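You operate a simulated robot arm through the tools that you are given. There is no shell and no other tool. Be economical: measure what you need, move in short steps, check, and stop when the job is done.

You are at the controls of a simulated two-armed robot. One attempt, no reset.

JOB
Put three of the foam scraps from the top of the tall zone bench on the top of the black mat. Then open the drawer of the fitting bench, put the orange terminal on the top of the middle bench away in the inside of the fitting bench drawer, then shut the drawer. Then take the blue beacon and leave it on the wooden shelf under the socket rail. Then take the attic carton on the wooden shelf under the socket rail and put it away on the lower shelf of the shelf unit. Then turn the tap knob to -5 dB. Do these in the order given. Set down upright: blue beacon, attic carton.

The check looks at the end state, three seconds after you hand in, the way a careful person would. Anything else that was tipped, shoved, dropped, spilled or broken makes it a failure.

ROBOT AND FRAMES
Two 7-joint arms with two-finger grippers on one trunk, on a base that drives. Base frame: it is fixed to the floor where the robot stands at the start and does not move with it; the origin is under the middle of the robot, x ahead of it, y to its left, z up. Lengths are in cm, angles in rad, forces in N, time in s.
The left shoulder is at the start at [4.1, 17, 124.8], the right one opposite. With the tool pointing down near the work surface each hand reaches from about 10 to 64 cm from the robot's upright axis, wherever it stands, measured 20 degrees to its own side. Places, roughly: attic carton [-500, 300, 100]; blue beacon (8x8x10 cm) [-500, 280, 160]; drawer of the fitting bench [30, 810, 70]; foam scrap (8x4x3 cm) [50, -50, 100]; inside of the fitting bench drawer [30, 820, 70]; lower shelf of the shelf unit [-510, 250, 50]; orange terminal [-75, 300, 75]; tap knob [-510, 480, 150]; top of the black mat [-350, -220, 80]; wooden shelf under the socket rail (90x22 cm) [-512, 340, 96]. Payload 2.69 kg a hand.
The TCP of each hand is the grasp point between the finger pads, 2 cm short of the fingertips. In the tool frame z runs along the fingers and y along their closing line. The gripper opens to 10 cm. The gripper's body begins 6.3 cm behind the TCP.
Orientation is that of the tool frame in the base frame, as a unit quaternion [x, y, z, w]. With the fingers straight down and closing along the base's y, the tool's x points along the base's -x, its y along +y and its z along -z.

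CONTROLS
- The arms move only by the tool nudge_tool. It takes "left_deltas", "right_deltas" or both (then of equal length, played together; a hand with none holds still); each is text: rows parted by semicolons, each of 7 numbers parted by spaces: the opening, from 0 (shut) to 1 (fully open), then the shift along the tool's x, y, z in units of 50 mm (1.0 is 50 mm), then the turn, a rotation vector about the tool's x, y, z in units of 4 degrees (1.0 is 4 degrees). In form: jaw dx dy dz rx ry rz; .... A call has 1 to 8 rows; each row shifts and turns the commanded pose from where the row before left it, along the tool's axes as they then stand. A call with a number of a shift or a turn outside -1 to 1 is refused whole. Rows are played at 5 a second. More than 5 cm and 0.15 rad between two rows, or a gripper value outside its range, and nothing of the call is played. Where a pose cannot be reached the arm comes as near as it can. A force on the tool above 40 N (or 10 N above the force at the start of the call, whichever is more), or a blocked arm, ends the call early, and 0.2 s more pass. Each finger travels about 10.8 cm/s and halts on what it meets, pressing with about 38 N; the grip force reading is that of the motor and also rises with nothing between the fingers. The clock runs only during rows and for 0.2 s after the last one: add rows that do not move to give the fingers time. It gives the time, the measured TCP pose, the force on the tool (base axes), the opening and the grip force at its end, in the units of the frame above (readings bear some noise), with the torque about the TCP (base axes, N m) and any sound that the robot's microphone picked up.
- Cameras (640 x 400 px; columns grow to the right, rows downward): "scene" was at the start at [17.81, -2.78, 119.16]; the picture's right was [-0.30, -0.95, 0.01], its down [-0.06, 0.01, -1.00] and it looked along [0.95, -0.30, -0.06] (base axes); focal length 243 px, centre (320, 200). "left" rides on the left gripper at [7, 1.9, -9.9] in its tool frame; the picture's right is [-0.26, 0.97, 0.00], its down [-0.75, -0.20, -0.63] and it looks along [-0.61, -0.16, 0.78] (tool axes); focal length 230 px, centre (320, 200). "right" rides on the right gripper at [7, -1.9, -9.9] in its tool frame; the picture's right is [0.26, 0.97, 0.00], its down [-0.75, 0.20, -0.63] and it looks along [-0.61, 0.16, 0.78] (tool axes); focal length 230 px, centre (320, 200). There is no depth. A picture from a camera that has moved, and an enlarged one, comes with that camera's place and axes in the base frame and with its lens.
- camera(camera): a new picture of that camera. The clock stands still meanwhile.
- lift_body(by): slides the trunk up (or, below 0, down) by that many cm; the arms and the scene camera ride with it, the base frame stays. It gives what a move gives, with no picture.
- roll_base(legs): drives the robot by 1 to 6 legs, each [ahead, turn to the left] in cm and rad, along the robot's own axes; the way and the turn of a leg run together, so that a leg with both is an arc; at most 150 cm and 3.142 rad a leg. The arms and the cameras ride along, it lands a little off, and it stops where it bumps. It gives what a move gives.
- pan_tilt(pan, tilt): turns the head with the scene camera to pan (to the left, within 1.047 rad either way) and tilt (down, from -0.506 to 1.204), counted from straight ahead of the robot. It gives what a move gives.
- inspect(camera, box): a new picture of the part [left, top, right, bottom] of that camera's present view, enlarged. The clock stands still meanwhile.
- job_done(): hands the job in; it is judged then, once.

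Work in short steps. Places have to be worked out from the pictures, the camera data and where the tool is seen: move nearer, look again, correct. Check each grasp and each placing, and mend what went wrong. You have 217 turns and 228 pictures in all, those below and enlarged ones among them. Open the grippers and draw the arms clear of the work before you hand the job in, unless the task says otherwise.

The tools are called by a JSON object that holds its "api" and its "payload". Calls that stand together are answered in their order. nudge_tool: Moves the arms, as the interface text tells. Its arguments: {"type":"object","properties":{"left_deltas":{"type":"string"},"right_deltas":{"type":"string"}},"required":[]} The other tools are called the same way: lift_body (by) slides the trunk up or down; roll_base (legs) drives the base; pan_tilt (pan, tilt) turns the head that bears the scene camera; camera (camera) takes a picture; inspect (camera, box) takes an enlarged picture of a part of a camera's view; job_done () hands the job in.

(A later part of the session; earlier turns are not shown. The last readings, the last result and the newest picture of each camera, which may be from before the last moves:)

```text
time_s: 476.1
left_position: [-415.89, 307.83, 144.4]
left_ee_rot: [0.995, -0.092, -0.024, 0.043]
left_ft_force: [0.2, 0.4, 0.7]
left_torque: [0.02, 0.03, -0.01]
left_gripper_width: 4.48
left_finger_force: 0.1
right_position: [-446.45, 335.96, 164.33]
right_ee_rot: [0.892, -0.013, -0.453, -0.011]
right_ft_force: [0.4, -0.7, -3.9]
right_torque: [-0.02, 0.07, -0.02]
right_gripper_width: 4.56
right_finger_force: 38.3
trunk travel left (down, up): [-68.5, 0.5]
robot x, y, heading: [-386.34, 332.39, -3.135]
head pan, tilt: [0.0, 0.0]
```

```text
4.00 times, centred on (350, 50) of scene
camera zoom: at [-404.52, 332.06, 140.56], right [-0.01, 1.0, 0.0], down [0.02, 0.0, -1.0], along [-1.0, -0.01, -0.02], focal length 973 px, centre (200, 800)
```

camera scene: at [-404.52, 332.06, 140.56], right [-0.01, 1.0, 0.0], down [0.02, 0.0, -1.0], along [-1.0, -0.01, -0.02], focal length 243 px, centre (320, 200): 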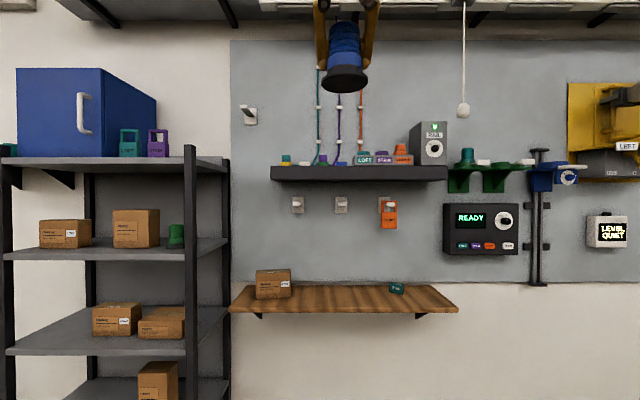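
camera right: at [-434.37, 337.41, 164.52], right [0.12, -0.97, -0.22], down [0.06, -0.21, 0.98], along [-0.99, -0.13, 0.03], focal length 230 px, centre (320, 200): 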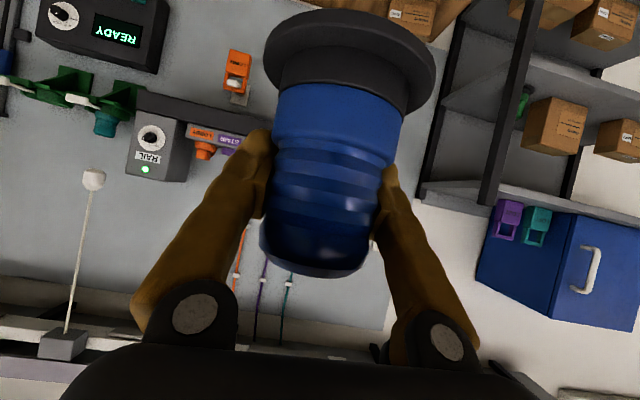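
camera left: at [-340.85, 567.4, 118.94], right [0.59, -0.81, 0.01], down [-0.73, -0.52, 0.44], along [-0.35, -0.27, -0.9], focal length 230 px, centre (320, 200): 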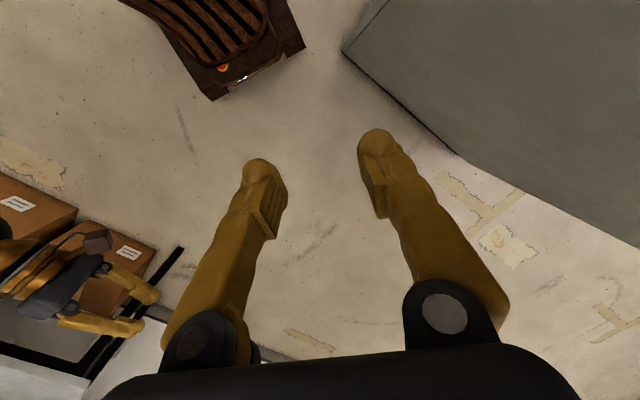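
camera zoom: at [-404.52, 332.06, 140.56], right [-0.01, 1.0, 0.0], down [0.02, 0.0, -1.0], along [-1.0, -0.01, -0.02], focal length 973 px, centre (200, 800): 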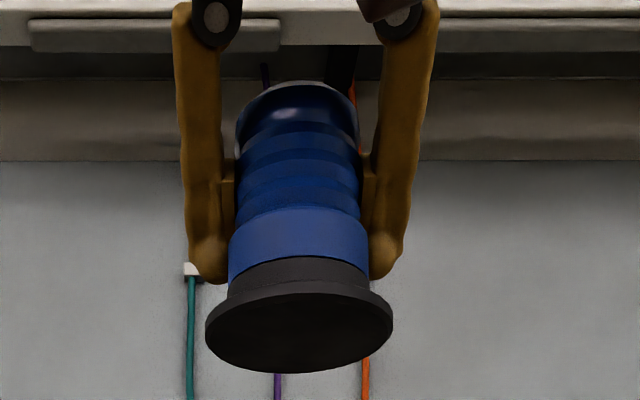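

Still well held. I ease the grip command to 0.43, lower the trunk 46 cm, and tuck the left hand slightly.

{"api": "lift_body", "payload": {"by": -46}}

{"api": "nudge_tool", "payload": {"right_deltas": "0.43 0 0 0 0 0 0; 0.43 0 0 0 0 0 0; 0.43 0 0 0 0 0 0", "left_deltas": "0.45 0 0.3 0 0 0.3 0; 0.45 0 0.3 0 0 0.3 0; 0.45 0 0 0 0 0 0"}}

{"api": "camera", "payload": {"camera": "scene"}}

{"api": "camera", "payload": {"camera": "right"}}

```text
refused: -46 is not a number from -40 to 40
```

```text
time_s: 476.9
left_position: [-413.88, 304.73, 145.1]
left_ee_rot: [0.995, -0.091, -0.013, 0.048]
left_ft_force: [0.5, -0.1, -0.1]
left_torque: [0.0, 0.04, 0.0]
left_gripper_width: 4.47
left_finger_force: 0.1
right_position: [-443.64, 335.77, 165.54]
right_ee_rot: [0.887, -0.013, -0.462, -0.012]
right_ft_force: [0.5, 0.5, -5.5]
right_torque: [0.01, 0.05, -0.01]
right_gripper_width: 4.54
right_finger_force: 37.8
trunk travel left (down, up): [-68.5, 0.5]
robot x, y, heading: [-386.21, 332.26, -3.135]
head pan, tilt: [0.0, 0.0]
```

```text
78 pictures are left
camera scene: at [-404.29, 331.99, 140.59], right [-0.01, 1.0, 0.0], down [0.02, 0.0, -1.0], along [-1.0, -0.01, -0.02], focal length 243 px, centre (320, 200)
```

scene: 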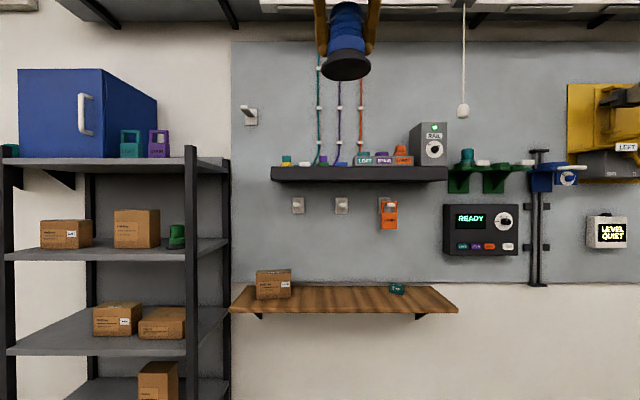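

```text
77 pictures are left
camera right: at [-431.5, 337.31, 165.36], right [0.12, -0.97, -0.22], down [0.08, -0.21, 0.97], along [-0.99, -0.13, 0.05], focal length 230 px, centre (320, 200)
```

right: 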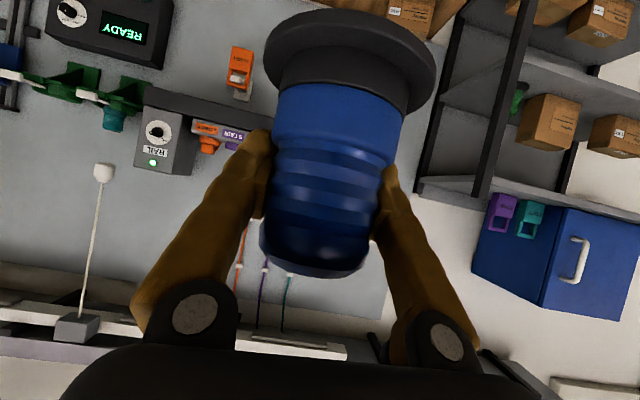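

I lower in two moves.

{"api": "lift_body", "payload": {"by": -38}}

{"api": "lift_body", "payload": {"by": -10}}

{"api": "pan_tilt", "payload": {"pan": -0.1, "tilt": 0.1}}

{"api": "camera", "payload": {"camera": "scene"}}

```text
time_s: 480.6
left_position: [-414.15, 304.91, 107.15]
left_ee_rot: [0.995, -0.09, -0.012, 0.047]
left_ft_force: [-0.3, -0.2, 0.0]
left_torque: [0.04, -0.01, -0.01]
left_gripper_width: 4.49
left_finger_force: 0.0
right_position: [-444.11, 335.91, 127.41]
right_ee_rot: [0.888, -0.013, -0.46, -0.012]
right_ft_force: [0.6, 0.0, -4.3]
right_torque: [0.0, 0.09, -0.01]
right_gripper_width: 4.55
right_finger_force: 37.9
trunk travel left (down, up): [-30.5, 38.5]
robot x, y, heading: [-386.38, 332.09, -3.136]
head pan, tilt: [0.0, 0.0]
```

```text
time_s: 481.9
left_position: [-414.07, 304.82, 97.14]
left_ee_rot: [0.995, -0.091, -0.012, 0.047]
left_ft_force: [0.0, 0.3, 0.7]
left_torque: [0.03, 0.04, 0.02]
left_gripper_width: 4.48
left_finger_force: 0.0
right_position: [-443.93, 335.97, 117.58]
right_ee_rot: [0.887, -0.014, -0.46, -0.012]
right_ft_force: [-1.1, -0.3, -4.1]
right_torque: [0.01, 0.06, -0.05]
right_gripper_width: 4.49
right_finger_force: 38.3
trunk travel left (down, up): [-20.5, 48.5]
robot x, y, heading: [-385.99, 332.09, -3.136]
head pan, tilt: [0.0, 0.0]
```

```text
time_s: 482.6
left_position: [-414.2, 304.93, 97.07]
left_ee_rot: [0.995, -0.091, -0.012, 0.047]
left_ft_force: [-0.6, -0.1, -0.2]
left_torque: [0.0, 0.01, 0.02]
left_gripper_width: 4.49
left_finger_force: 0.0
right_position: [-443.91, 335.98, 117.33]
right_ee_rot: [0.889, -0.014, -0.458, -0.012]
right_ft_force: [-0.2, 0.1, -4.5]
right_torque: [0.02, 0.03, 0.03]
right_gripper_width: 4.52
right_finger_force: 38.0
trunk travel left (down, up): [-20.5, 48.5]
robot x, y, heading: [-385.92, 332.11, -3.136]
head pan, tilt: [-0.099, 0.099]
```

```text
76 pictures are left
camera scene: at [-403.87, 332.98, 91.66], right [0.09, 1.0, 0.0], down [0.12, -0.01, -0.99], along [-0.99, 0.09, -0.12], focal length 243 px, centre (320, 200)
```

scene: 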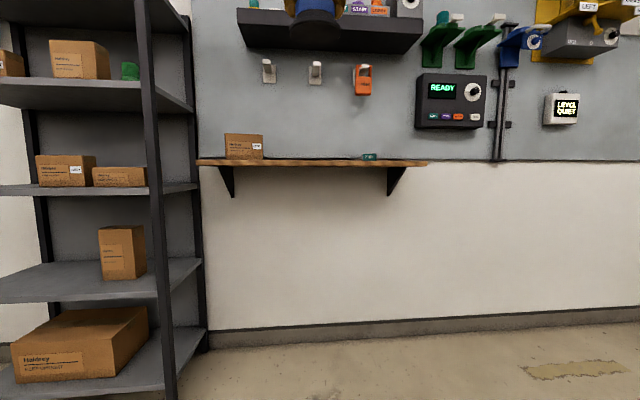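

The wooden shelf top is z≈96; free space for the beacon around y≈341. I drive 58 cm ahead, beacon still high.

{"api": "roll_base", "payload": {"legs": [[58, 0]]}}

{"api": "pan_tilt", "payload": {"pan": -0.1, "tilt": 0.0}}

{"api": "camera", "payload": {"camera": "scene"}}

{"api": "camera", "payload": {"camera": "right"}}

```text
time_s: 485.9
left_position: [-472.57, 305.18, 97.01]
left_ee_rot: [0.994, -0.097, -0.012, 0.047]
left_ft_force: [-0.3, -0.8, -0.4]
left_torque: [0.0, -0.03, -0.01]
left_gripper_width: 4.51
left_finger_force: 0.0
right_position: [-502.09, 336.71, 117.25]
right_ee_rot: [0.888, -0.018, -0.459, -0.014]
right_ft_force: [-0.3, 0.0, -4.3]
right_torque: [0.01, 0.06, 0.03]
right_gripper_width: 4.47
right_finger_force: 38.1
trunk travel left (down, up): [-20.5, 48.5]
robot x, y, heading: [-444.31, 332.26, 3.135]
head pan, tilt: [-0.099, 0.099]
```

```text
time_s: 486.6
left_position: [-470.98, 305.2, 97.52]
left_ee_rot: [0.994, -0.096, -0.021, 0.047]
left_ft_force: [-1.1, 0.1, -0.2]
left_torque: [0.05, -0.05, -0.02]
left_gripper_width: 4.53
left_finger_force: 0.0
right_position: [-500.88, 336.52, 116.64]
right_ee_rot: [0.892, -0.018, -0.452, -0.014]
right_ft_force: [-0.2, 0.2, -4.3]
right_torque: [0.0, 0.08, 0.05]
right_gripper_width: 4.47
right_finger_force: 38.4
trunk travel left (down, up): [-20.5, 48.5]
robot x, y, heading: [-444.62, 332.11, 3.131]
head pan, tilt: [-0.099, 0.0]
```

```text
75 pictures are left
camera scene: at [-461.85, 333.17, 92.55], right [0.11, 0.99, 0.0], down [0.02, 0.0, -1.0], along [-0.99, 0.11, -0.02], focal length 243 px, centre (320, 200)
```

scene: 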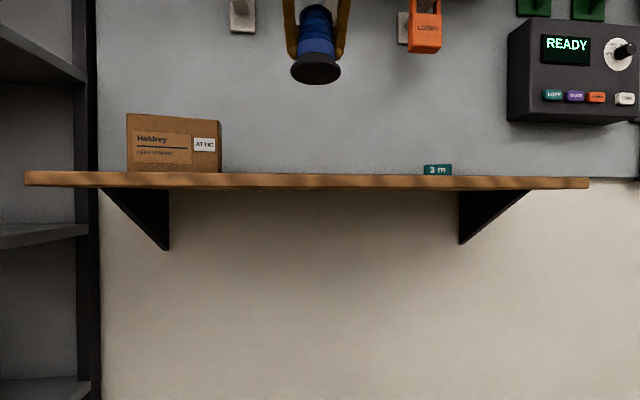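

```text
74 pictures are left
camera right: at [-488.71, 337.89, 116.69], right [0.11, -0.97, -0.22], down [0.06, -0.21, 0.98], along [-0.99, -0.12, 0.03], focal length 230 px, centre (320, 200)
```

right: 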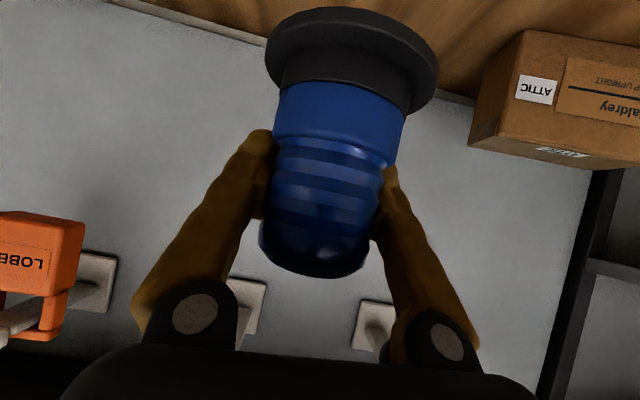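

I zoom on the beacon to measure its tilt and bottom height.

{"api": "inspect", "payload": {"camera": "scene", "box": [250, 0, 390, 100]}}

```text
4.00 times, centred on (320, 50) of scene
camera zoom: at [-461.85, 333.17, 92.55], right [0.11, 0.99, 0.0], down [0.02, 0.0, -1.0], along [-0.99, 0.11, -0.02], focal length 973 px, centre (320, 800)
```

zoom: 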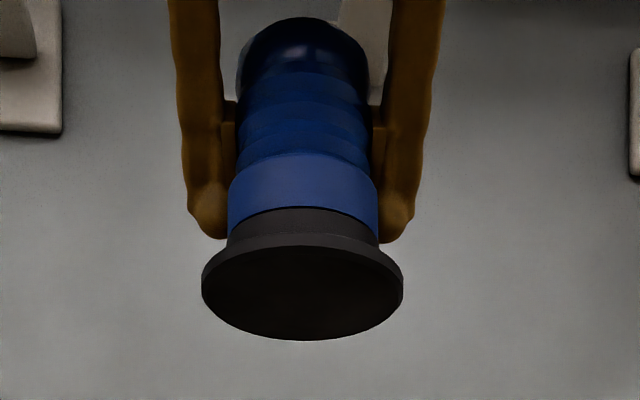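

The disc is level within 2°, bottom about 4.5 cm below the TCP. I move diagonally to about [-510.5, 340.5, 103].

{"api": "nudge_tool", "payload": {"right_deltas": "0.42 0.15 -0.2 0.75 0 0 0; 0.42 0.28 -0.2 0.8 0 0 0; 0.42 0.3 -0.2 0.8 0 0 0; 0.42 0.3 -0.2 0.75 0 0 0; 0.42 0 0 0 0 0 0"}}

{"api": "camera", "payload": {"camera": "scene"}}

{"api": "camera", "payload": {"camera": "right"}}

```text
time_s: 487.8
left_position: [-471.03, 305.13, 97.59]
left_ee_rot: [0.994, -0.096, -0.02, 0.048]
left_ft_force: [0.2, -0.6, 0.5]
left_torque: [0.06, 0.01, 0.01]
left_gripper_width: 4.49
left_finger_force: 0.1
right_position: [-510.03, 341.1, 105.26]
right_ee_rot: [0.884, -0.02, -0.467, -0.013]
right_ft_force: [0.2, -0.2, -3.8]
right_torque: [-0.02, 0.06, -0.03]
right_gripper_width: 4.46
right_finger_force: 38.1
trunk travel left (down, up): [-20.5, 48.5]
robot x, y, heading: [-444.36, 331.99, 3.133]
head pan, tilt: [-0.099, 0.0]
```

```text
72 pictures are left
camera scene: at [-461.82, 333.18, 92.56], right [0.11, 0.99, 0.0], down [0.02, 0.0, -1.0], along [-0.99, 0.11, -0.02], focal length 243 px, centre (320, 200)
```

scene: 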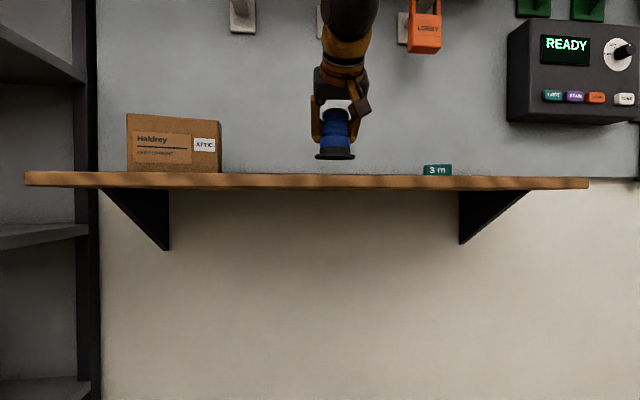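

```text
71 pictures are left
camera right: at [-497.79, 342.47, 104.95], right [0.1, -0.97, -0.22], down [0.09, -0.21, 0.97], along [-0.99, -0.12, 0.06], focal length 230 px, centre (320, 200)
```

right: 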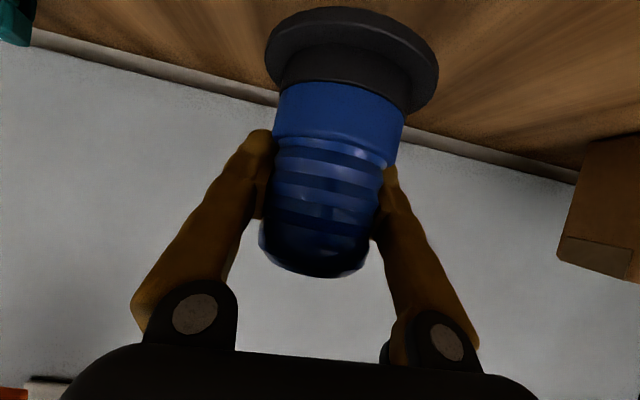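

Bottom about 4 cm above the shelf. I level the pitch slightly and lower in small steps until contact.

{"api": "nudge_tool", "payload": {"right_deltas": "0.42 0.162 0 0.118 0 0.5 0; 0.42 0.162 0 0.118 0 0 0; 0.42 0.11 0 0.08 0 0 0; 0.42 0.08 0 0.06 0 0 0; 0.42 0 0 0 0 0 0"}}

{"api": "inspect", "payload": {"camera": "scene", "box": [260, 70, 420, 200]}}

```text
time_s: 489.0
left_position: [-471.05, 305.18, 97.59]
left_ee_rot: [0.994, -0.096, -0.02, 0.047]
left_ft_force: [0.2, -0.5, -0.6]
left_torque: [-0.01, 0.04, -0.02]
left_gripper_width: 4.51
left_finger_force: 0.0
right_position: [-510.26, 341.55, 102.68]
right_ee_rot: [0.891, -0.025, -0.454, -0.01]
right_ft_force: [1.1, 0.0, -4.2]
right_torque: [0.02, 0.05, 0.05]
right_gripper_width: 4.5
right_finger_force: 37.7
trunk travel left (down, up): [-20.5, 48.5]
robot x, y, heading: [-444.46, 331.91, 3.137]
head pan, tilt: [-0.099, 0.0]
```

```text
3.08 times, centred on (340, 135) of scene
camera zoom: at [-461.83, 333.17, 92.56], right [0.11, 0.99, 0.0], down [0.02, 0.0, -1.0], along [-0.99, 0.11, -0.02], focal length 749 px, centre (258, 400)
```

zoom: 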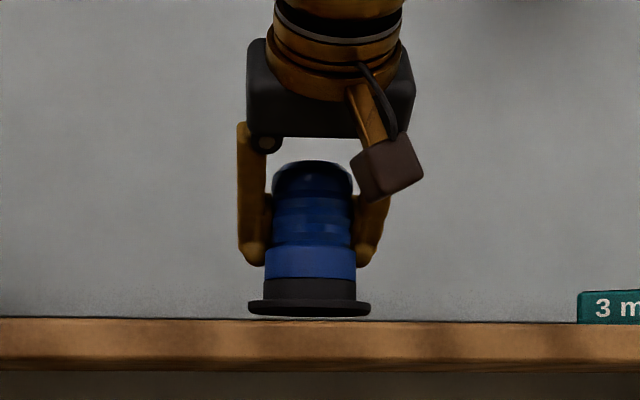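

About 1 cm left. I lower in 3 mm steps.

{"api": "nudge_tool", "payload": {"right_deltas": "0.42 0.05 0 0.035 0 0 0; 0.42 0.05 0 0.035 0 0 0; 0.42 0.05 0 0.035 0 0 0; 0.42 0 0 0 0 0 0"}}

{"api": "inspect", "payload": {"camera": "scene", "box": [260, 70, 420, 200]}}

```text
time_s: 490.0
left_position: [-471.05, 305.1, 97.49]
left_ee_rot: [0.994, -0.095, -0.019, 0.048]
left_ft_force: [0.9, 0.1, 0.3]
left_torque: [0.0, 0.0, -0.01]
left_gripper_width: 4.5
left_finger_force: 0.0
right_position: [-510.2, 341.89, 101.83]
right_ee_rot: [0.891, -0.028, -0.453, -0.007]
right_ft_force: [-0.3, 0.2, -4.6]
right_torque: [0.05, 0.06, 0.02]
right_gripper_width: 4.47
right_finger_force: 37.6
trunk travel left (down, up): [-20.5, 48.5]
robot x, y, heading: [-444.74, 331.98, 3.14]
head pan, tilt: [-0.099, 0.0]
```

```text
3.08 times, centred on (340, 135) of scene
camera zoom: at [-461.83, 333.17, 92.56], right [0.11, 0.99, 0.0], down [0.02, 0.0, -1.0], along [-0.99, 0.11, -0.02], focal length 749 px, centre (258, 400)
```

zoom: 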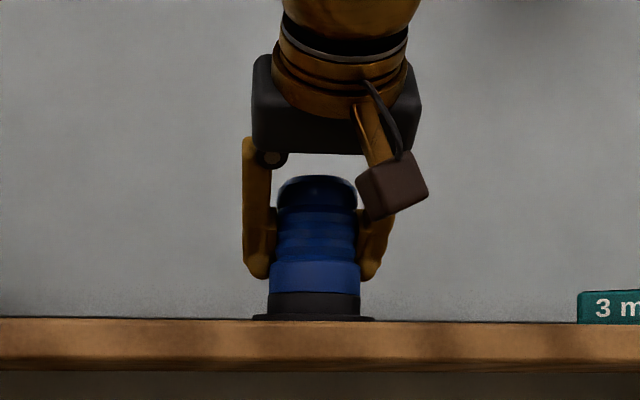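

{"api": "nudge_tool", "payload": {"right_deltas": "0.42 0.04 0 0.028 0 0 0; 0.42 0.03 0 0.022 0 0 0; 0.42 0 0 0 0 0 0"}}

```text
time_s: 490.8
left_position: [-470.93, 305.14, 97.65]
left_ee_rot: [0.994, -0.095, -0.02, 0.049]
left_ft_force: [-0.2, 0.5, 0.0]
left_torque: [0.04, 0.01, 0.0]
left_gripper_width: 4.5
left_finger_force: 0.0
right_position: [-510.24, 342.01, 101.78]
right_ee_rot: [0.89, -0.029, -0.455, -0.008]
right_ft_force: [-6.0, -2.0, 18.3]
right_torque: [0.17, -0.66, -0.04]
right_gripper_width: 4.45
right_finger_force: 38.1
trunk travel left (down, up): [-20.5, 48.5]
robot x, y, heading: [-444.0, 332.35, 3.142]
head pan, tilt: [-0.099, 0.0]
```

Contact. I open and withdraw along the tool axis.

{"api": "nudge_tool", "payload": {"right_deltas": "0.5 0 0 0 0 0 0; 0.6 0 0 0 0 0 0; 0.75 0 0 0 0 0 0; 0.75 0 0 0 0 0 0; 0.75 0 0 -0.3 0 0 0; 0.75 0 0 -0.6 0 0 0; 0.75 0 0 -0.7 0 0 0; 0.75 0 0 -0.7 0 0 0"}}

{"api": "camera", "payload": {"camera": "scene"}}

{"api": "camera", "payload": {"camera": "right"}}

```text
time_s: 492.6
left_position: [-471.07, 305.2, 97.55]
left_ee_rot: [0.994, -0.096, -0.02, 0.048]
left_ft_force: [0.7, 0.9, 0.1]
left_torque: [0.03, 0.04, 0.0]
left_gripper_width: 4.5
left_finger_force: 0.0
right_position: [-500.76, 340.48, 107.16]
right_ee_rot: [0.894, -0.017, -0.448, -0.014]
right_ft_force: [-0.8, 0.0, 0.0]
right_torque: [-0.02, 0.01, -0.04]
right_gripper_width: 7.5
right_finger_force: 0.0
trunk travel left (down, up): [-20.5, 48.5]
robot x, y, heading: [-444.35, 332.29, 3.138]
head pan, tilt: [-0.099, 0.0]
```

```text
68 pictures are left
camera scene: at [-461.79, 333.16, 92.57], right [0.11, 0.99, 0.0], down [0.02, 0.0, -1.0], along [-0.99, 0.11, -0.02], focal length 243 px, centre (320, 200)
```

scene: 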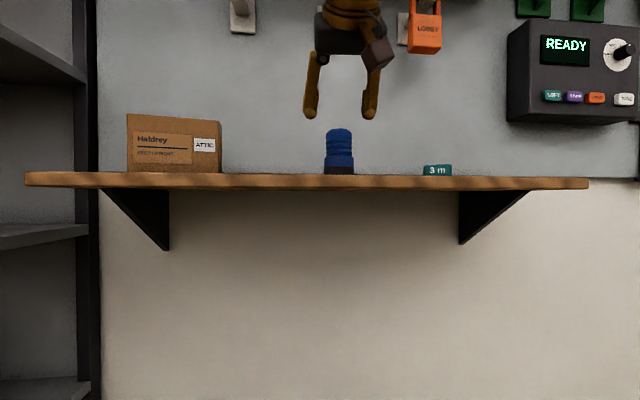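

```text
67 pictures are left
camera right: at [-488.53, 341.86, 107.32], right [0.11, -0.97, -0.22], down [0.04, -0.21, 0.98], along [-0.99, -0.12, 0.02], focal length 230 px, centre (320, 200)
```

right: 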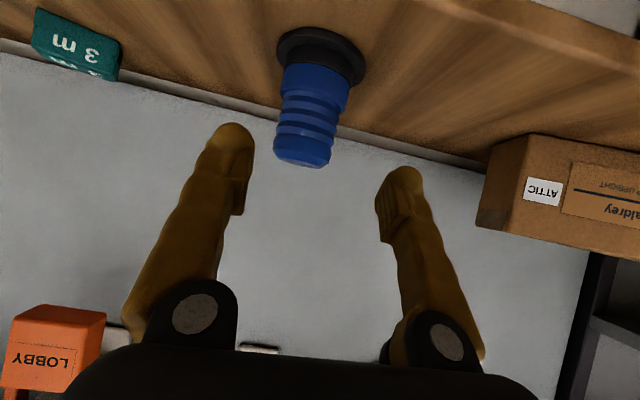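

The beacon stands upright on the shelf. Now the carton: I zoom in to get its size and yaw.

{"api": "inspect", "payload": {"camera": "scene", "box": [100, 90, 260, 190]}}

{"api": "camera", "payload": {"camera": "left"}}

```text
4.00 times, centred on (180, 140) of scene
camera zoom: at [-461.79, 333.16, 92.57], right [0.11, 0.99, 0.0], down [0.02, 0.0, -1.0], along [-0.99, 0.11, -0.02], focal length 973 px, centre (880, 440)
```

zoom: 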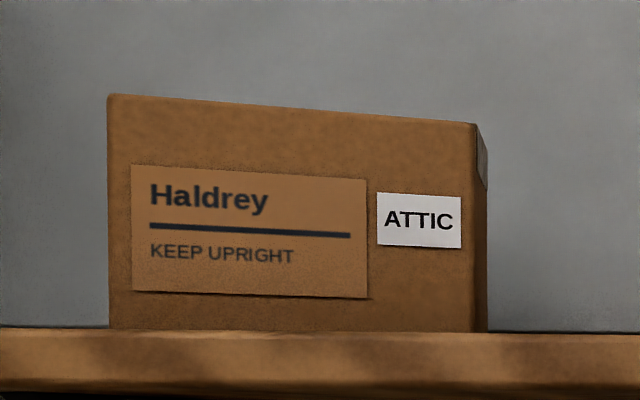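

```text
65 pictures are left
camera left: at [-464.17, 302.93, 107.32], right [-0.44, -0.89, 0.1], down [-0.67, 0.4, 0.63], along [-0.6, 0.2, -0.77], focal length 230 px, centre (320, 200)
```

left: 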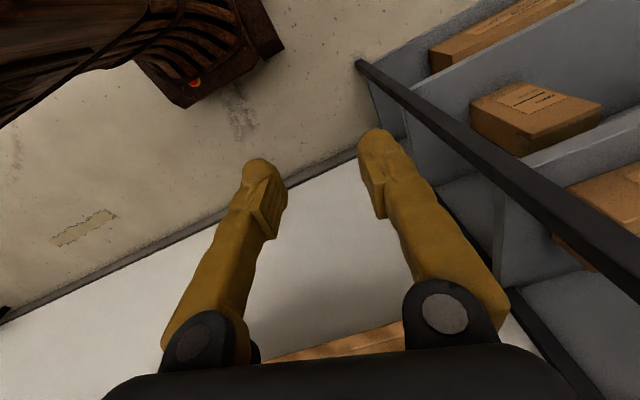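

Carton: about 14.6 wide × 6–7 deep × 10.6 tall, front-right-bottom corner at [-510.8, 318.8], yawed ~10°. I'll grip it across its depth with the right tool leaning sideways (pointing toward -y and down), so that it can go endwise into the shelf. First I back off and yaw the tool in free space.

{"api": "roll_base", "payload": {"legs": [[-28, 0]]}}

{"api": "nudge_tool", "payload": {"right_deltas": "0.9 0 0 -0.3 -0.97 0.3 -0.72; 0.9 0 0 -0.3 -0.97 0.3 -0.72; 0.9 0 0 -0.3 -0.97 0.3 -0.72; 0.9 0 0 0 -0.97 0.3 -0.72; 0.9 0 0 0 -0.97 0.3 -0.72; 0.9 0 0 0 -0.97 0.3 -0.72; 0.9 0 0 0 -0.95 0 -0.76; 0.9 0 0 0 -0.95 0 -0.76"}}

{"api": "nudge_tool", "payload": {"right_deltas": "0.9 0 0 0 -0.9 0 -0.83; 0.9 0 0 0 -0.9 0 -0.83; 0.9 0 0 0 -0.9 0 -0.83; 0.9 0 0 0 -0.9 0 -0.83; 0.9 0 0 0 -0.9 0 -0.83; 0.9 0 0 0 -0.9 0 -0.83; 0.9 0 0 0 -0.9 0 -0.83; 0.9 0 0 0 -0.9 0 -0.83"}}

```text
time_s: 494.5
left_position: [-442.68, 304.94, 97.51]
left_ee_rot: [0.994, -0.095, -0.02, 0.048]
left_ft_force: [-0.4, -1.0, 0.9]
left_torque: [0.03, 0.03, -0.01]
left_gripper_width: 4.53
left_finger_force: 0.1
right_position: [-472.47, 340.39, 107.3]
right_ee_rot: [0.894, -0.019, -0.448, -0.014]
right_ft_force: [-0.1, 0.3, 0.6]
right_torque: [0.01, 0.01, 0.0]
right_gripper_width: 7.5
right_finger_force: 0.1
trunk travel left (down, up): [-20.5, 48.5]
robot x, y, heading: [-416.0, 332.18, 3.135]
head pan, tilt: [-0.099, 0.0]
```

```text
time_s: 496.3
left_position: [-441.35, 304.95, 97.81]
left_ee_rot: [0.994, -0.095, -0.029, 0.05]
left_ft_force: [-0.9, -0.1, 0.7]
left_torque: [0.04, 0.0, 0.0]
left_gripper_width: 4.51
left_finger_force: 0.0
right_position: [-467.35, 340.57, 110.89]
right_ee_rot: [0.873, 0.279, -0.376, 0.139]
right_ft_force: [-0.7, -0.5, 0.3]
right_torque: [0.03, 0.0, 0.02]
right_gripper_width: 9.0
right_finger_force: 0.1
right hand out of reach, approached as far as the arm can: row 1
trunk travel left (down, up): [-20.5, 48.5]
robot x, y, heading: [-415.94, 332.36, 3.139]
head pan, tilt: [-0.099, 0.0]
```

```text
time_s: 498.1
left_position: [-441.16, 304.99, 97.88]
left_ee_rot: [0.994, -0.094, -0.028, 0.049]
left_ft_force: [-0.3, -0.1, 0.2]
left_torque: [0.0, -0.01, 0.0]
left_gripper_width: 4.48
left_finger_force: 0.1
right_position: [-467.38, 340.63, 111.01]
right_ee_rot: [0.725, 0.553, -0.318, 0.259]
right_ft_force: [-0.3, -0.5, -0.6]
right_torque: [0.0, 0.0, 0.03]
right_gripper_width: 8.99
right_finger_force: 0.0
trunk travel left (down, up): [-20.5, 48.5]
robot x, y, heading: [-416.27, 332.22, 3.137]
head pan, tilt: [-0.099, 0.0]
```

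Yaw is 76°, pitch 48°. I rotate about 26° more to match the carton's yaw.

{"api": "nudge_tool", "payload": {"right_deltas": "0.9 0 0 0 -0.9 0 -0.8; 0.9 0 0 0 -0.9 0 -0.8; 0.9 0 0 0 -0.9 0 -0.8; 0.9 0 0 0 -0.9 0 -0.8; 0.9 0 0 0 -0.9 0 -0.8; 0.9 0 0 0 -0.36 0 -0.32; 0.9 0 0 0 0 0 0"}}

{"api": "camera", "payload": {"camera": "right"}}

{"api": "camera", "payload": {"camera": "scene"}}

```text
time_s: 499.7
left_position: [-441.27, 305.02, 97.89]
left_ee_rot: [0.994, -0.095, -0.028, 0.049]
left_ft_force: [0.2, -1.0, -0.7]
left_torque: [-0.01, -0.01, 0.02]
left_gripper_width: 4.5
left_finger_force: 0.0
right_position: [-467.46, 340.49, 110.99]
right_ee_rot: [0.579, 0.702, -0.254, 0.328]
right_ft_force: [0.6, 0.0, 0.0]
right_torque: [0.03, 0.01, 0.01]
right_gripper_width: 8.99
right_finger_force: 0.0
trunk travel left (down, up): [-20.5, 48.5]
robot x, y, heading: [-416.03, 332.42, 3.138]
head pan, tilt: [-0.099, 0.0]
```

```text
64 pictures are left
camera right: at [-471.68, 352.0, 111.95], right [0.92, 0.36, -0.17], down [0.18, 0.02, 0.98], along [0.36, -0.93, -0.05], focal length 230 px, centre (320, 200)
```

right: 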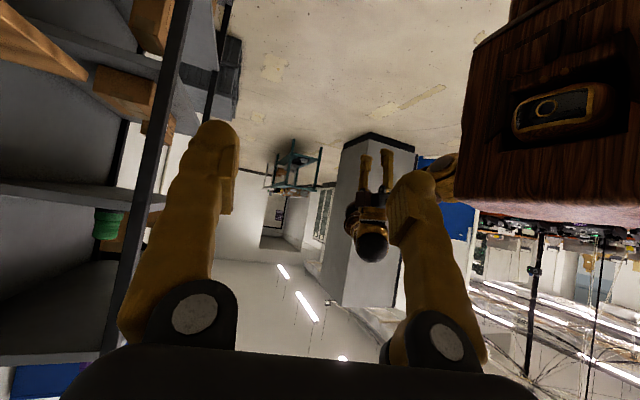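

```text
63 pictures are left
camera scene: at [-433.59, 333.01, 92.57], right [0.1, 0.99, 0.0], down [0.02, 0.0, -1.0], along [-0.99, 0.1, -0.02], focal length 243 px, centre (320, 200)
```

scene: 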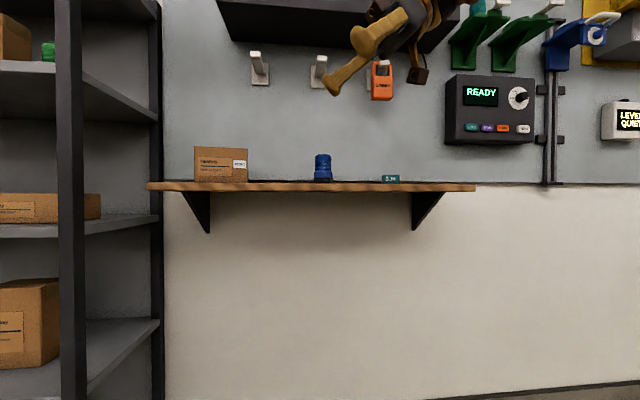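

Orientation is right (yaw 101°, pitch 49°). I shift the hand to y≈320 and up to 119 before driving in, clear of the beacon.

{"api": "nudge_tool", "payload": {"right_deltas": "0.95 -0.63 -0.127 0.318 0 0 0; 0.95 -0.63 -0.127 0.318 0 0 0; 0.95 -0.63 -0.127 0.318 0 0 0; 0.95 -0.63 -0.127 0.318 0 0 0; 0.95 -0.63 -0.127 0.318 0 0 0; 0.95 -0.63 -0.127 0.318 0 0 0; 0.95 0 0 0 0 0 0", "left_deltas": "0.45 -0.1 -0.1 -0.3 0 0.2 0; 0.45 -0.1 -0.1 -0.3 0 0.2 0; 0.45 -0.1 -0.1 -0.3 0 0.2 0; 0.45 0 0 -0.3 0 0 0; 0.45 0 0 0 0 0 0; 0.45 0 0 0 0 0 0; 0.45 0 0 0 0 0 0"}}

{"api": "camera", "payload": {"camera": "scene"}}

```text
time_s: 501.3
left_position: [-442.26, 307.24, 103.82]
left_ee_rot: [0.994, -0.094, -0.007, 0.052]
left_ft_force: [-1.3, -0.4, 0.5]
left_torque: [-0.02, 0.0, 0.01]
left_gripper_width: 4.53
left_finger_force: 0.0
right_position: [-464.47, 321.77, 118.39]
right_ee_rot: [0.581, 0.701, -0.253, 0.328]
right_ft_force: [-0.4, -0.8, 0.1]
right_torque: [-0.01, 0.0, 0.0]
right_gripper_width: 9.5
right_finger_force: 0.0
right hand out of reach, approached as far as the arm can: row 4, 5, 6
trunk travel left (down, up): [-20.5, 48.5]
robot x, y, heading: [-416.27, 332.07, 3.132]
head pan, tilt: [-0.099, 0.0]
```

```text
62 pictures are left
camera scene: at [-433.66, 333.05, 92.55], right [0.1, 0.99, 0.0], down [0.02, 0.0, -1.0], along [-0.99, 0.1, -0.02], focal length 243 px, centre (320, 200)
```

scene: 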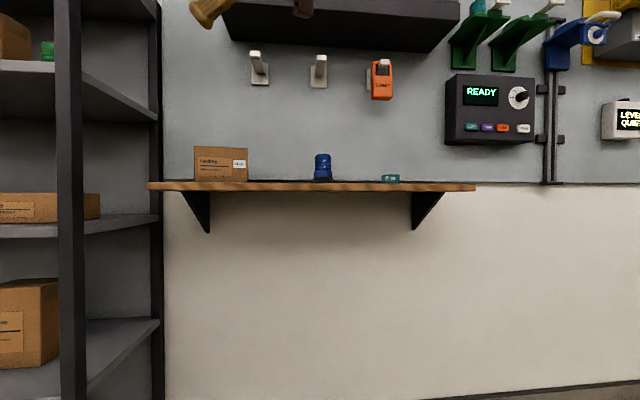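

Near the arm's comfortable limit, so I shift the base: slight left turn, 38 cm forward, turn back; and reduce yaw to ~95° to keep the wrist off the wall.

{"api": "nudge_tool", "payload": {"right_deltas": "0.95 0 0 0 0.56 0 0.5; 0.95 0 0 0 0.56 0 0.5; 0.95 0 0 0 0 0 0"}}

{"api": "roll_base", "payload": {"legs": [[0, 0.27], [36, 0], [0, -0.27]]}}

{"api": "pan_tilt", "payload": {"pan": 0.15, "tilt": -0.05}}

{"api": "camera", "payload": {"camera": "scene"}}

{"api": "camera", "payload": {"camera": "right"}}

```text
time_s: 502.1
left_position: [-442.21, 307.3, 103.73]
left_ee_rot: [0.994, -0.094, -0.007, 0.052]
left_ft_force: [-1.2, 0.7, -0.4]
left_torque: [-0.01, -0.02, 0.0]
left_gripper_width: 4.47
left_finger_force: 0.2
right_position: [-464.11, 322.0, 118.13]
right_ee_rot: [0.617, 0.67, -0.27, 0.313]
right_ft_force: [-1.0, 0.8, -0.5]
right_torque: [-0.01, -0.02, -0.01]
right_gripper_width: 9.49
right_finger_force: 0.1
trunk travel left (down, up): [-20.5, 48.5]
robot x, y, heading: [-416.08, 332.21, 3.138]
head pan, tilt: [-0.099, 0.0]
```

```text
time_s: 506.3
left_position: [-477.09, 298.02, 103.77]
left_ee_rot: [0.994, -0.095, -0.008, 0.052]
left_ft_force: [-0.2, -0.7, 0.1]
left_torque: [0.01, 0.0, 0.0]
left_gripper_width: 4.49
left_finger_force: 0.0
right_position: [-498.73, 312.69, 118.15]
right_ee_rot: [0.618, 0.668, -0.271, 0.313]
right_ft_force: [-0.2, 0.7, 0.5]
right_torque: [-0.01, 0.02, 0.01]
right_gripper_width: 9.5
right_finger_force: 0.1
trunk travel left (down, up): [-20.5, 48.5]
robot x, y, heading: [-450.98, 322.29, 3.131]
head pan, tilt: [-0.099, 0.0]
```

```text
time_s: 507.1
left_position: [-475.59, 297.93, 104.15]
left_ee_rot: [0.994, -0.095, -0.015, 0.052]
left_ft_force: [-0.7, 0.7, -0.6]
left_torque: [0.01, -0.06, 0.04]
left_gripper_width: 4.49
left_finger_force: 0.1
right_position: [-497.21, 312.62, 119.07]
right_ee_rot: [0.615, 0.672, -0.275, 0.308]
right_ft_force: [-0.3, 0.4, -0.7]
right_torque: [-0.02, -0.04, -0.01]
right_gripper_width: 9.52
right_finger_force: 0.1
trunk travel left (down, up): [-20.5, 48.5]
robot x, y, heading: [-450.65, 322.47, 3.137]
head pan, tilt: [0.15, -0.051]
```

```text
61 pictures are left
camera scene: at [-468.21, 321.24, 93.01], right [-0.14, 0.99, 0.0], down [-0.03, -0.01, -1.0], along [-0.99, -0.14, 0.03], focal length 243 px, centre (320, 200)
```

scene: 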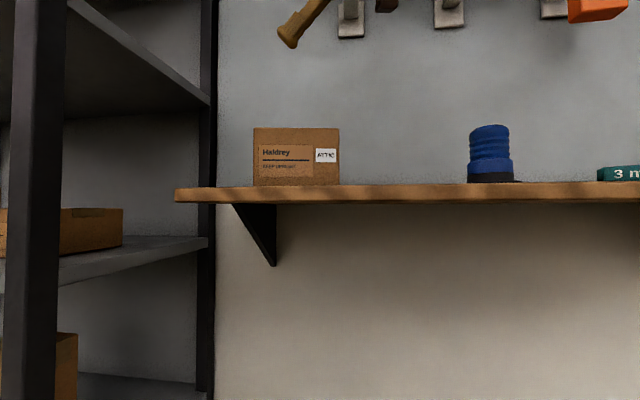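

```text
60 pictures are left
camera right: at [-500.11, 324.42, 120.1], right [0.95, 0.26, -0.19], down [0.19, -0.01, 0.98], along [0.25, -0.97, -0.05], focal length 230 px, centre (320, 200)
```

right: 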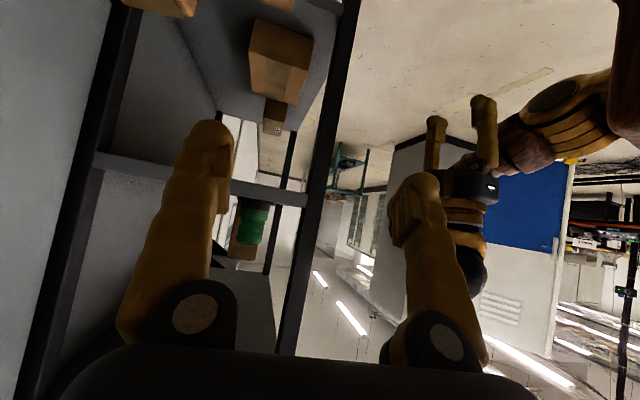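

Carton: centre ≈ [-511.8, 311], top z=106.5, yaw 8°. I lower to z≈109.7 in front of it, then move over it sideways.

{"api": "nudge_tool", "payload": {"right_deltas": "0.95 0.46 0 0.43 0 0 0; 0.95 0.46 0 0.43 0 0 0; 0.95 0.44 0 0.41 0 0 0; 0.95 0 0 0 0 0 0"}}

{"api": "camera", "payload": {"camera": "scene"}}

```text
time_s: 508.1
left_position: [-475.53, 297.98, 104.0]
left_ee_rot: [0.994, -0.095, -0.015, 0.053]
left_ft_force: [0.4, 1.0, 0.4]
left_torque: [0.04, 0.0, -0.01]
left_gripper_width: 4.5
left_finger_force: 0.1
right_position: [-497.09, 312.46, 109.53]
right_ee_rot: [0.616, 0.672, -0.275, 0.307]
right_ft_force: [0.0, -0.3, 0.1]
right_torque: [0.0, 0.0, 0.03]
right_gripper_width: 9.48
right_finger_force: 0.1
trunk travel left (down, up): [-20.5, 48.5]
robot x, y, heading: [-450.89, 322.59, 3.136]
head pan, tilt: [0.15, -0.051]
```

```text
59 pictures are left
camera scene: at [-468.13, 321.24, 93.03], right [-0.14, 0.99, 0.0], down [-0.03, -0.01, -1.0], along [-0.99, -0.14, 0.03], focal length 243 px, centre (320, 200)
```

scene: 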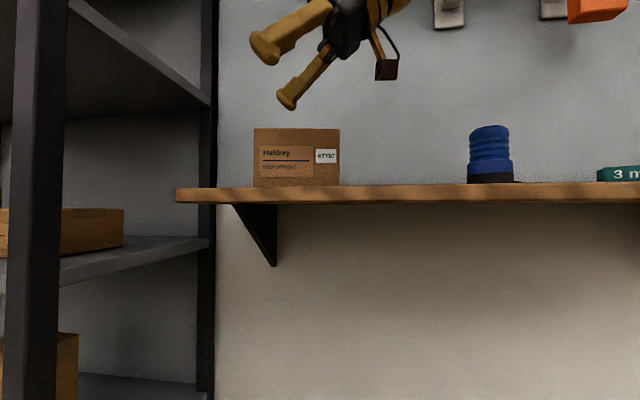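

{"api": "nudge_tool", "payload": {"right_deltas": "0.95 0.043 -0.7 -0.05 0 0 0; 0.95 0.043 -0.7 -0.05 0 0 0; 0.95 0.043 -0.7 -0.05 0 0 0; 0.95 0 0 0 0 0 0"}}

{"api": "camera", "payload": {"camera": "scene"}}

{"api": "camera", "payload": {"camera": "right"}}

```text
time_s: 509.1
left_position: [-475.4, 298.01, 104.14]
left_ee_rot: [0.994, -0.094, -0.016, 0.053]
left_ft_force: [0.0, 0.0, 0.7]
left_torque: [0.02, 0.04, 0.0]
left_gripper_width: 4.53
left_finger_force: 0.0
right_position: [-506.68, 312.44, 109.25]
right_ee_rot: [0.616, 0.672, -0.273, 0.307]
right_ft_force: [-0.3, 0.8, 0.1]
right_torque: [0.04, 0.01, 0.03]
right_gripper_width: 9.52
right_finger_force: 0.0
right hand out of reach, approached as far as the arm can: row 3
trunk travel left (down, up): [-20.5, 48.5]
robot x, y, heading: [-450.85, 322.44, 3.133]
head pan, tilt: [0.15, -0.051]
```

```text
58 pictures are left
camera scene: at [-468.13, 321.2, 93.02], right [-0.14, 0.99, 0.0], down [-0.03, -0.01, -1.0], along [-0.99, -0.14, 0.03], focal length 243 px, centre (320, 200)
```

scene: 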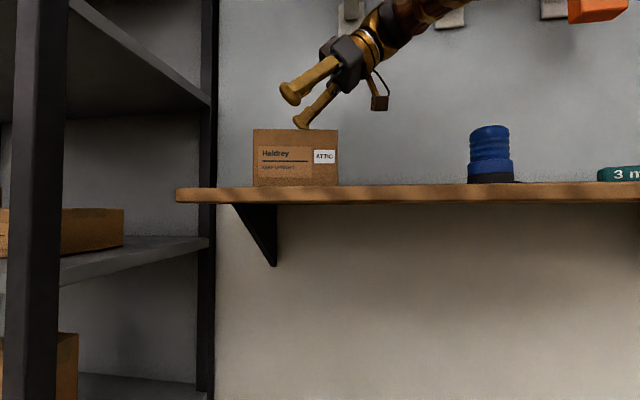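

```text
57 pictures are left
camera right: at [-509.52, 324.28, 110.42], right [0.95, 0.26, -0.18], down [0.19, -0.01, 0.98], along [0.25, -0.97, -0.06], focal length 230 px, centre (320, 200)
```

right: 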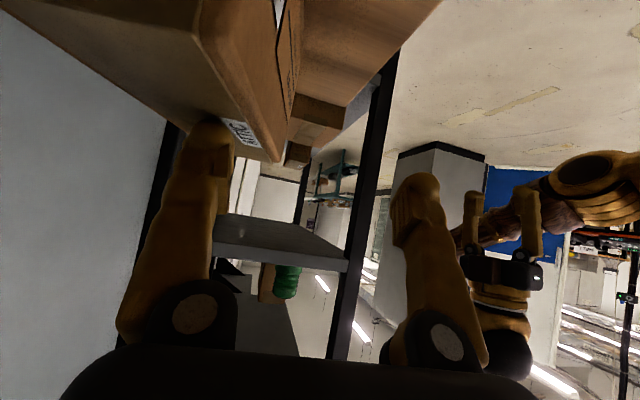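

I need 5.5 cm more. I raise slightly and let the base carry the hand forward.

{"api": "nudge_tool", "payload": {"right_deltas": "0.95 -0.12 0 -0.1 0 0 0; 0.95 0 0 0 0 0 0"}}

{"api": "roll_base", "payload": {"legs": [[5.5, 0]]}}

{"api": "camera", "payload": {"camera": "scene"}}

{"api": "camera", "payload": {"camera": "right"}}

```text
time_s: 509.7
left_position: [-475.54, 298.01, 104.07]
left_ee_rot: [0.994, -0.095, -0.016, 0.053]
left_ft_force: [0.0, 0.3, -0.2]
left_torque: [-0.02, -0.01, 0.01]
left_gripper_width: 4.5
left_finger_force: 0.1
right_position: [-506.23, 312.48, 110.19]
right_ee_rot: [0.616, 0.672, -0.274, 0.307]
right_ft_force: [-1.1, -0.5, -1.4]
right_torque: [0.02, 0.0, 0.04]
right_gripper_width: 9.52
right_finger_force: 0.0
right hand out of reach, approached as far as the arm can: row 1
trunk travel left (down, up): [-20.5, 48.5]
robot x, y, heading: [-450.95, 322.18, 3.128]
head pan, tilt: [0.15, -0.051]
```

```text
time_s: 510.6
left_position: [-481.08, 298.07, 104.03]
left_ee_rot: [0.994, -0.095, -0.015, 0.054]
left_ft_force: [-0.6, 0.0, 0.2]
left_torque: [0.02, 0.0, -0.03]
left_gripper_width: 4.5
left_finger_force: 0.0
right_position: [-511.9, 312.69, 110.05]
right_ee_rot: [0.616, 0.672, -0.274, 0.307]
right_ft_force: [0.5, -1.1, -0.3]
right_torque: [-0.04, -0.04, 0.01]
right_gripper_width: 9.5
right_finger_force: 0.1
trunk travel left (down, up): [-20.5, 48.5]
robot x, y, heading: [-456.26, 322.3, 3.129]
head pan, tilt: [0.15, -0.051]
```

```text
56 pictures are left
camera scene: at [-473.78, 321.31, 93.01], right [-0.14, 0.99, 0.0], down [-0.03, -0.01, -1.0], along [-0.99, -0.14, 0.03], focal length 243 px, centre (320, 200)
```

scene: 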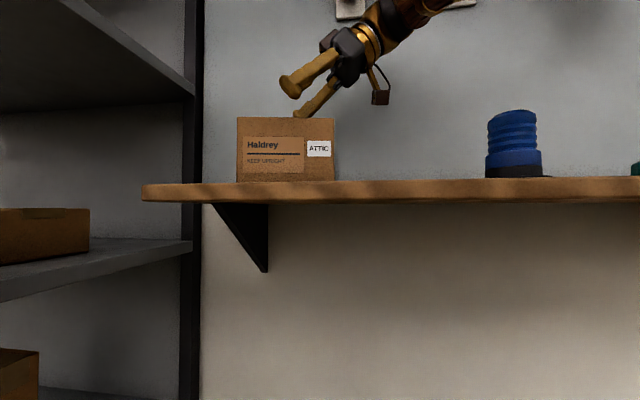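

```text
55 pictures are left
camera right: at [-514.85, 324.52, 111.22], right [0.95, 0.26, -0.18], down [0.19, -0.01, 0.98], along [0.25, -0.97, -0.06], focal length 230 px, centre (320, 200)
```

right: 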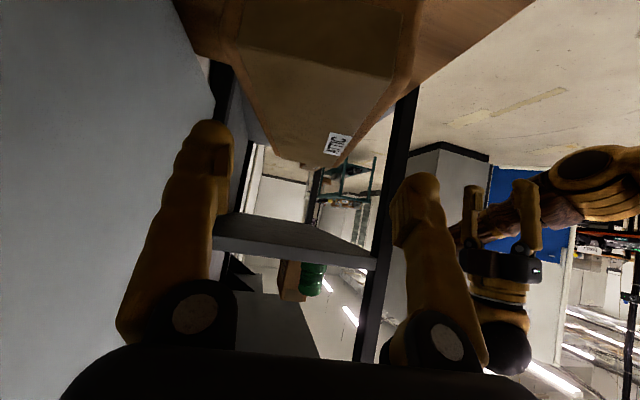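

The carton is centred between the fingers. I lower 6 cm.

{"api": "nudge_tool", "payload": {"right_deltas": "0.95 0.3 0 0.265 0 0 0; 0.95 0.3 0 0.265 0 0 0; 0.95 0.3 0 0.265 0 0 0; 0.95 0 0 0 0 0 0"}}

{"api": "camera", "payload": {"camera": "scene"}}

{"api": "camera", "payload": {"camera": "right"}}

```text
time_s: 511.3
left_position: [-477.61, 297.92, 104.84]
left_ee_rot: [0.994, -0.094, -0.034, 0.055]
left_ft_force: [1.5, 0.4, -0.7]
left_torque: [0.02, 0.05, 0.01]
left_gripper_width: 4.48
left_finger_force: 0.1
right_position: [-508.78, 312.54, 109.5]
right_ee_rot: [0.606, 0.675, -0.303, 0.292]
right_ft_force: [0.5, 0.4, -0.2]
right_torque: [0.04, 0.03, -0.03]
right_gripper_width: 9.51
right_finger_force: 0.1
trunk travel left (down, up): [-20.5, 48.5]
robot x, y, heading: [-456.57, 322.29, 3.135]
head pan, tilt: [0.15, -0.051]
stopped in row 3 (right hand): the force on the tool passed its limit at 51 N (the readings are from after the stop); the commanded pose is now the measured one
```

```text
54 pictures are left
camera scene: at [-473.6, 321.29, 93.03], right [-0.14, 0.99, 0.0], down [-0.03, -0.01, -1.0], along [-0.99, -0.14, 0.04], focal length 243 px, centre (320, 200)
```

scene: 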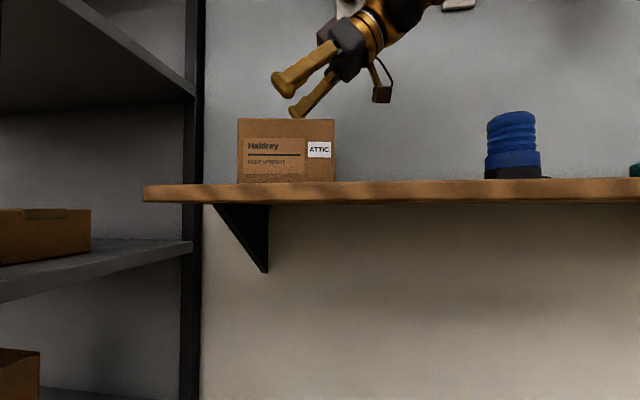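

```text
53 pictures are left
camera right: at [-511.67, 324.4, 110.47], right [0.94, 0.24, -0.25], down [0.25, 0.02, 0.97], along [0.24, -0.97, -0.05], focal length 230 px, centre (320, 200)
```

right: 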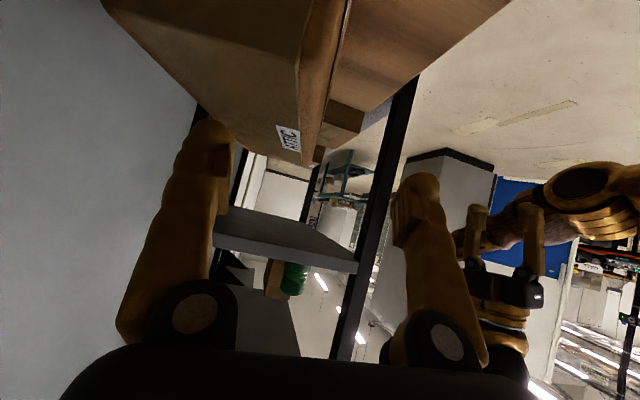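

The back finger landed on the carton's rear edge: the centre is more like x=-513.4. I rise, correct the orientation, and move 4.6 cm further with the base.

{"api": "nudge_tool", "payload": {"right_deltas": "0.97 -0.15 0 -0.13 -0.3 0.13 0.28; 0.97 0 0 0 -0.28 0.13 0.28; 0.97 0 0 0 0 0 0"}}

{"api": "roll_base", "payload": {"legs": [[4.5, 0]]}}

{"api": "camera", "payload": {"camera": "right"}}

{"api": "camera", "payload": {"camera": "scene"}}

```text
time_s: 512.1
left_position: [-477.82, 297.93, 104.72]
left_ee_rot: [0.994, -0.094, -0.033, 0.054]
left_ft_force: [-0.7, -1.1, 0.2]
left_torque: [-0.01, -0.02, -0.01]
left_gripper_width: 4.51
left_finger_force: 0.0
right_position: [-509.26, 312.54, 110.37]
right_ee_rot: [0.617, 0.671, -0.277, 0.305]
right_ft_force: [0.7, -0.4, -0.8]
right_torque: [-0.03, -0.02, -0.02]
right_gripper_width: 9.69
right_finger_force: 0.2
trunk travel left (down, up): [-20.5, 48.5]
robot x, y, heading: [-456.67, 322.43, 3.132]
head pan, tilt: [0.15, -0.051]
```

```text
time_s: 513.0
left_position: [-482.39, 297.95, 104.83]
left_ee_rot: [0.994, -0.094, -0.032, 0.055]
left_ft_force: [-0.3, -0.3, -0.6]
left_torque: [-0.03, -0.05, 0.0]
left_gripper_width: 4.5
left_finger_force: 0.2
right_position: [-513.94, 312.43, 110.21]
right_ee_rot: [0.616, 0.672, -0.275, 0.306]
right_ft_force: [-0.9, 0.1, -1.8]
right_torque: [-0.09, -0.02, 0.0]
right_gripper_width: 9.69
right_finger_force: 0.1
trunk travel left (down, up): [-20.5, 48.5]
robot x, y, heading: [-460.94, 322.55, 3.129]
head pan, tilt: [0.15, -0.051]
```

```text
52 pictures are left
camera right: at [-516.82, 324.39, 111.29], right [0.95, 0.25, -0.19], down [0.2, -0.01, 0.98], along [0.25, -0.97, -0.06], focal length 230 px, centre (320, 200)
```

right: 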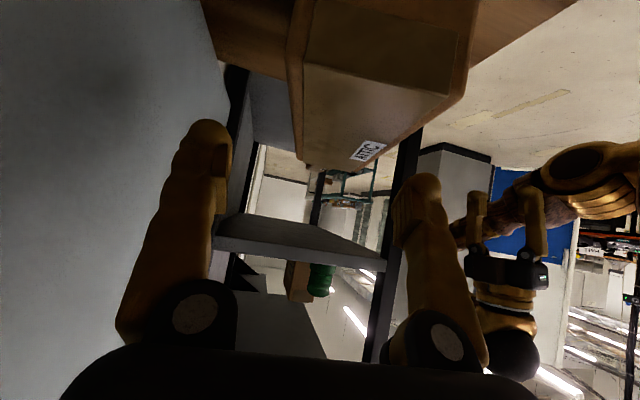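

```text
51 pictures are left
camera scene: at [-478.35, 321.34, 93.0], right [-0.14, 0.99, 0.0], down [-0.03, -0.01, -1.0], along [-0.99, -0.14, 0.03], focal length 243 px, centre (320, 200)
```

scene: 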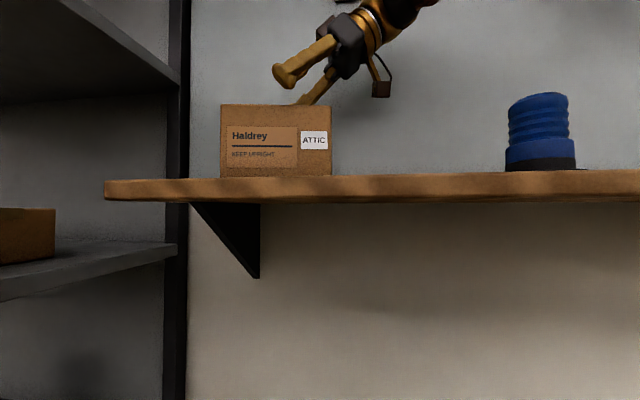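

Now the carton (x -516.2…-510.3) is well inside the opening. I shift 0.4 cm and lower 6 cm.

{"api": "nudge_tool", "payload": {"right_deltas": "0.97 0.15 0.08 0.13 0 0 0; 0.97 0.25 0 0.22 0 0 0; 0.97 0.25 0 0.22 0 0 0; 0.97 0.25 0 0.22 0 0 0; 0.97 0 0 0 0 0 0"}}

{"api": "camera", "payload": {"camera": "scene"}}

```text
time_s: 514.2
left_position: [-480.64, 297.94, 104.99]
left_ee_rot: [0.993, -0.093, -0.04, 0.057]
left_ft_force: [0.0, 0.5, -0.3]
left_torque: [0.01, -0.01, 0.01]
left_gripper_width: 4.54
left_finger_force: 0.1
right_position: [-512.11, 312.61, 105.01]
right_ee_rot: [0.614, 0.674, -0.28, 0.301]
right_ft_force: [-0.5, -0.1, 0.7]
right_torque: [-0.01, 0.01, 0.02]
right_gripper_width: 9.72
right_finger_force: 0.4
trunk travel left (down, up): [-20.5, 48.5]
robot x, y, heading: [-460.73, 322.56, 3.13]
head pan, tilt: [0.15, -0.051]
```

```text
50 pictures are left
camera scene: at [-478.26, 321.34, 93.02], right [-0.14, 0.99, 0.0], down [-0.03, -0.01, -1.0], along [-0.99, -0.14, 0.03], focal length 243 px, centre (320, 200)
```

scene: 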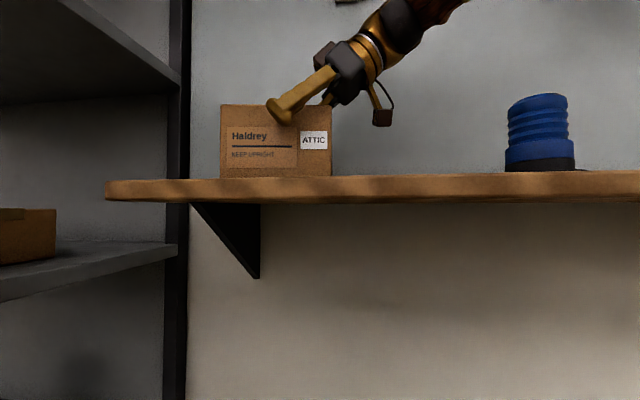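

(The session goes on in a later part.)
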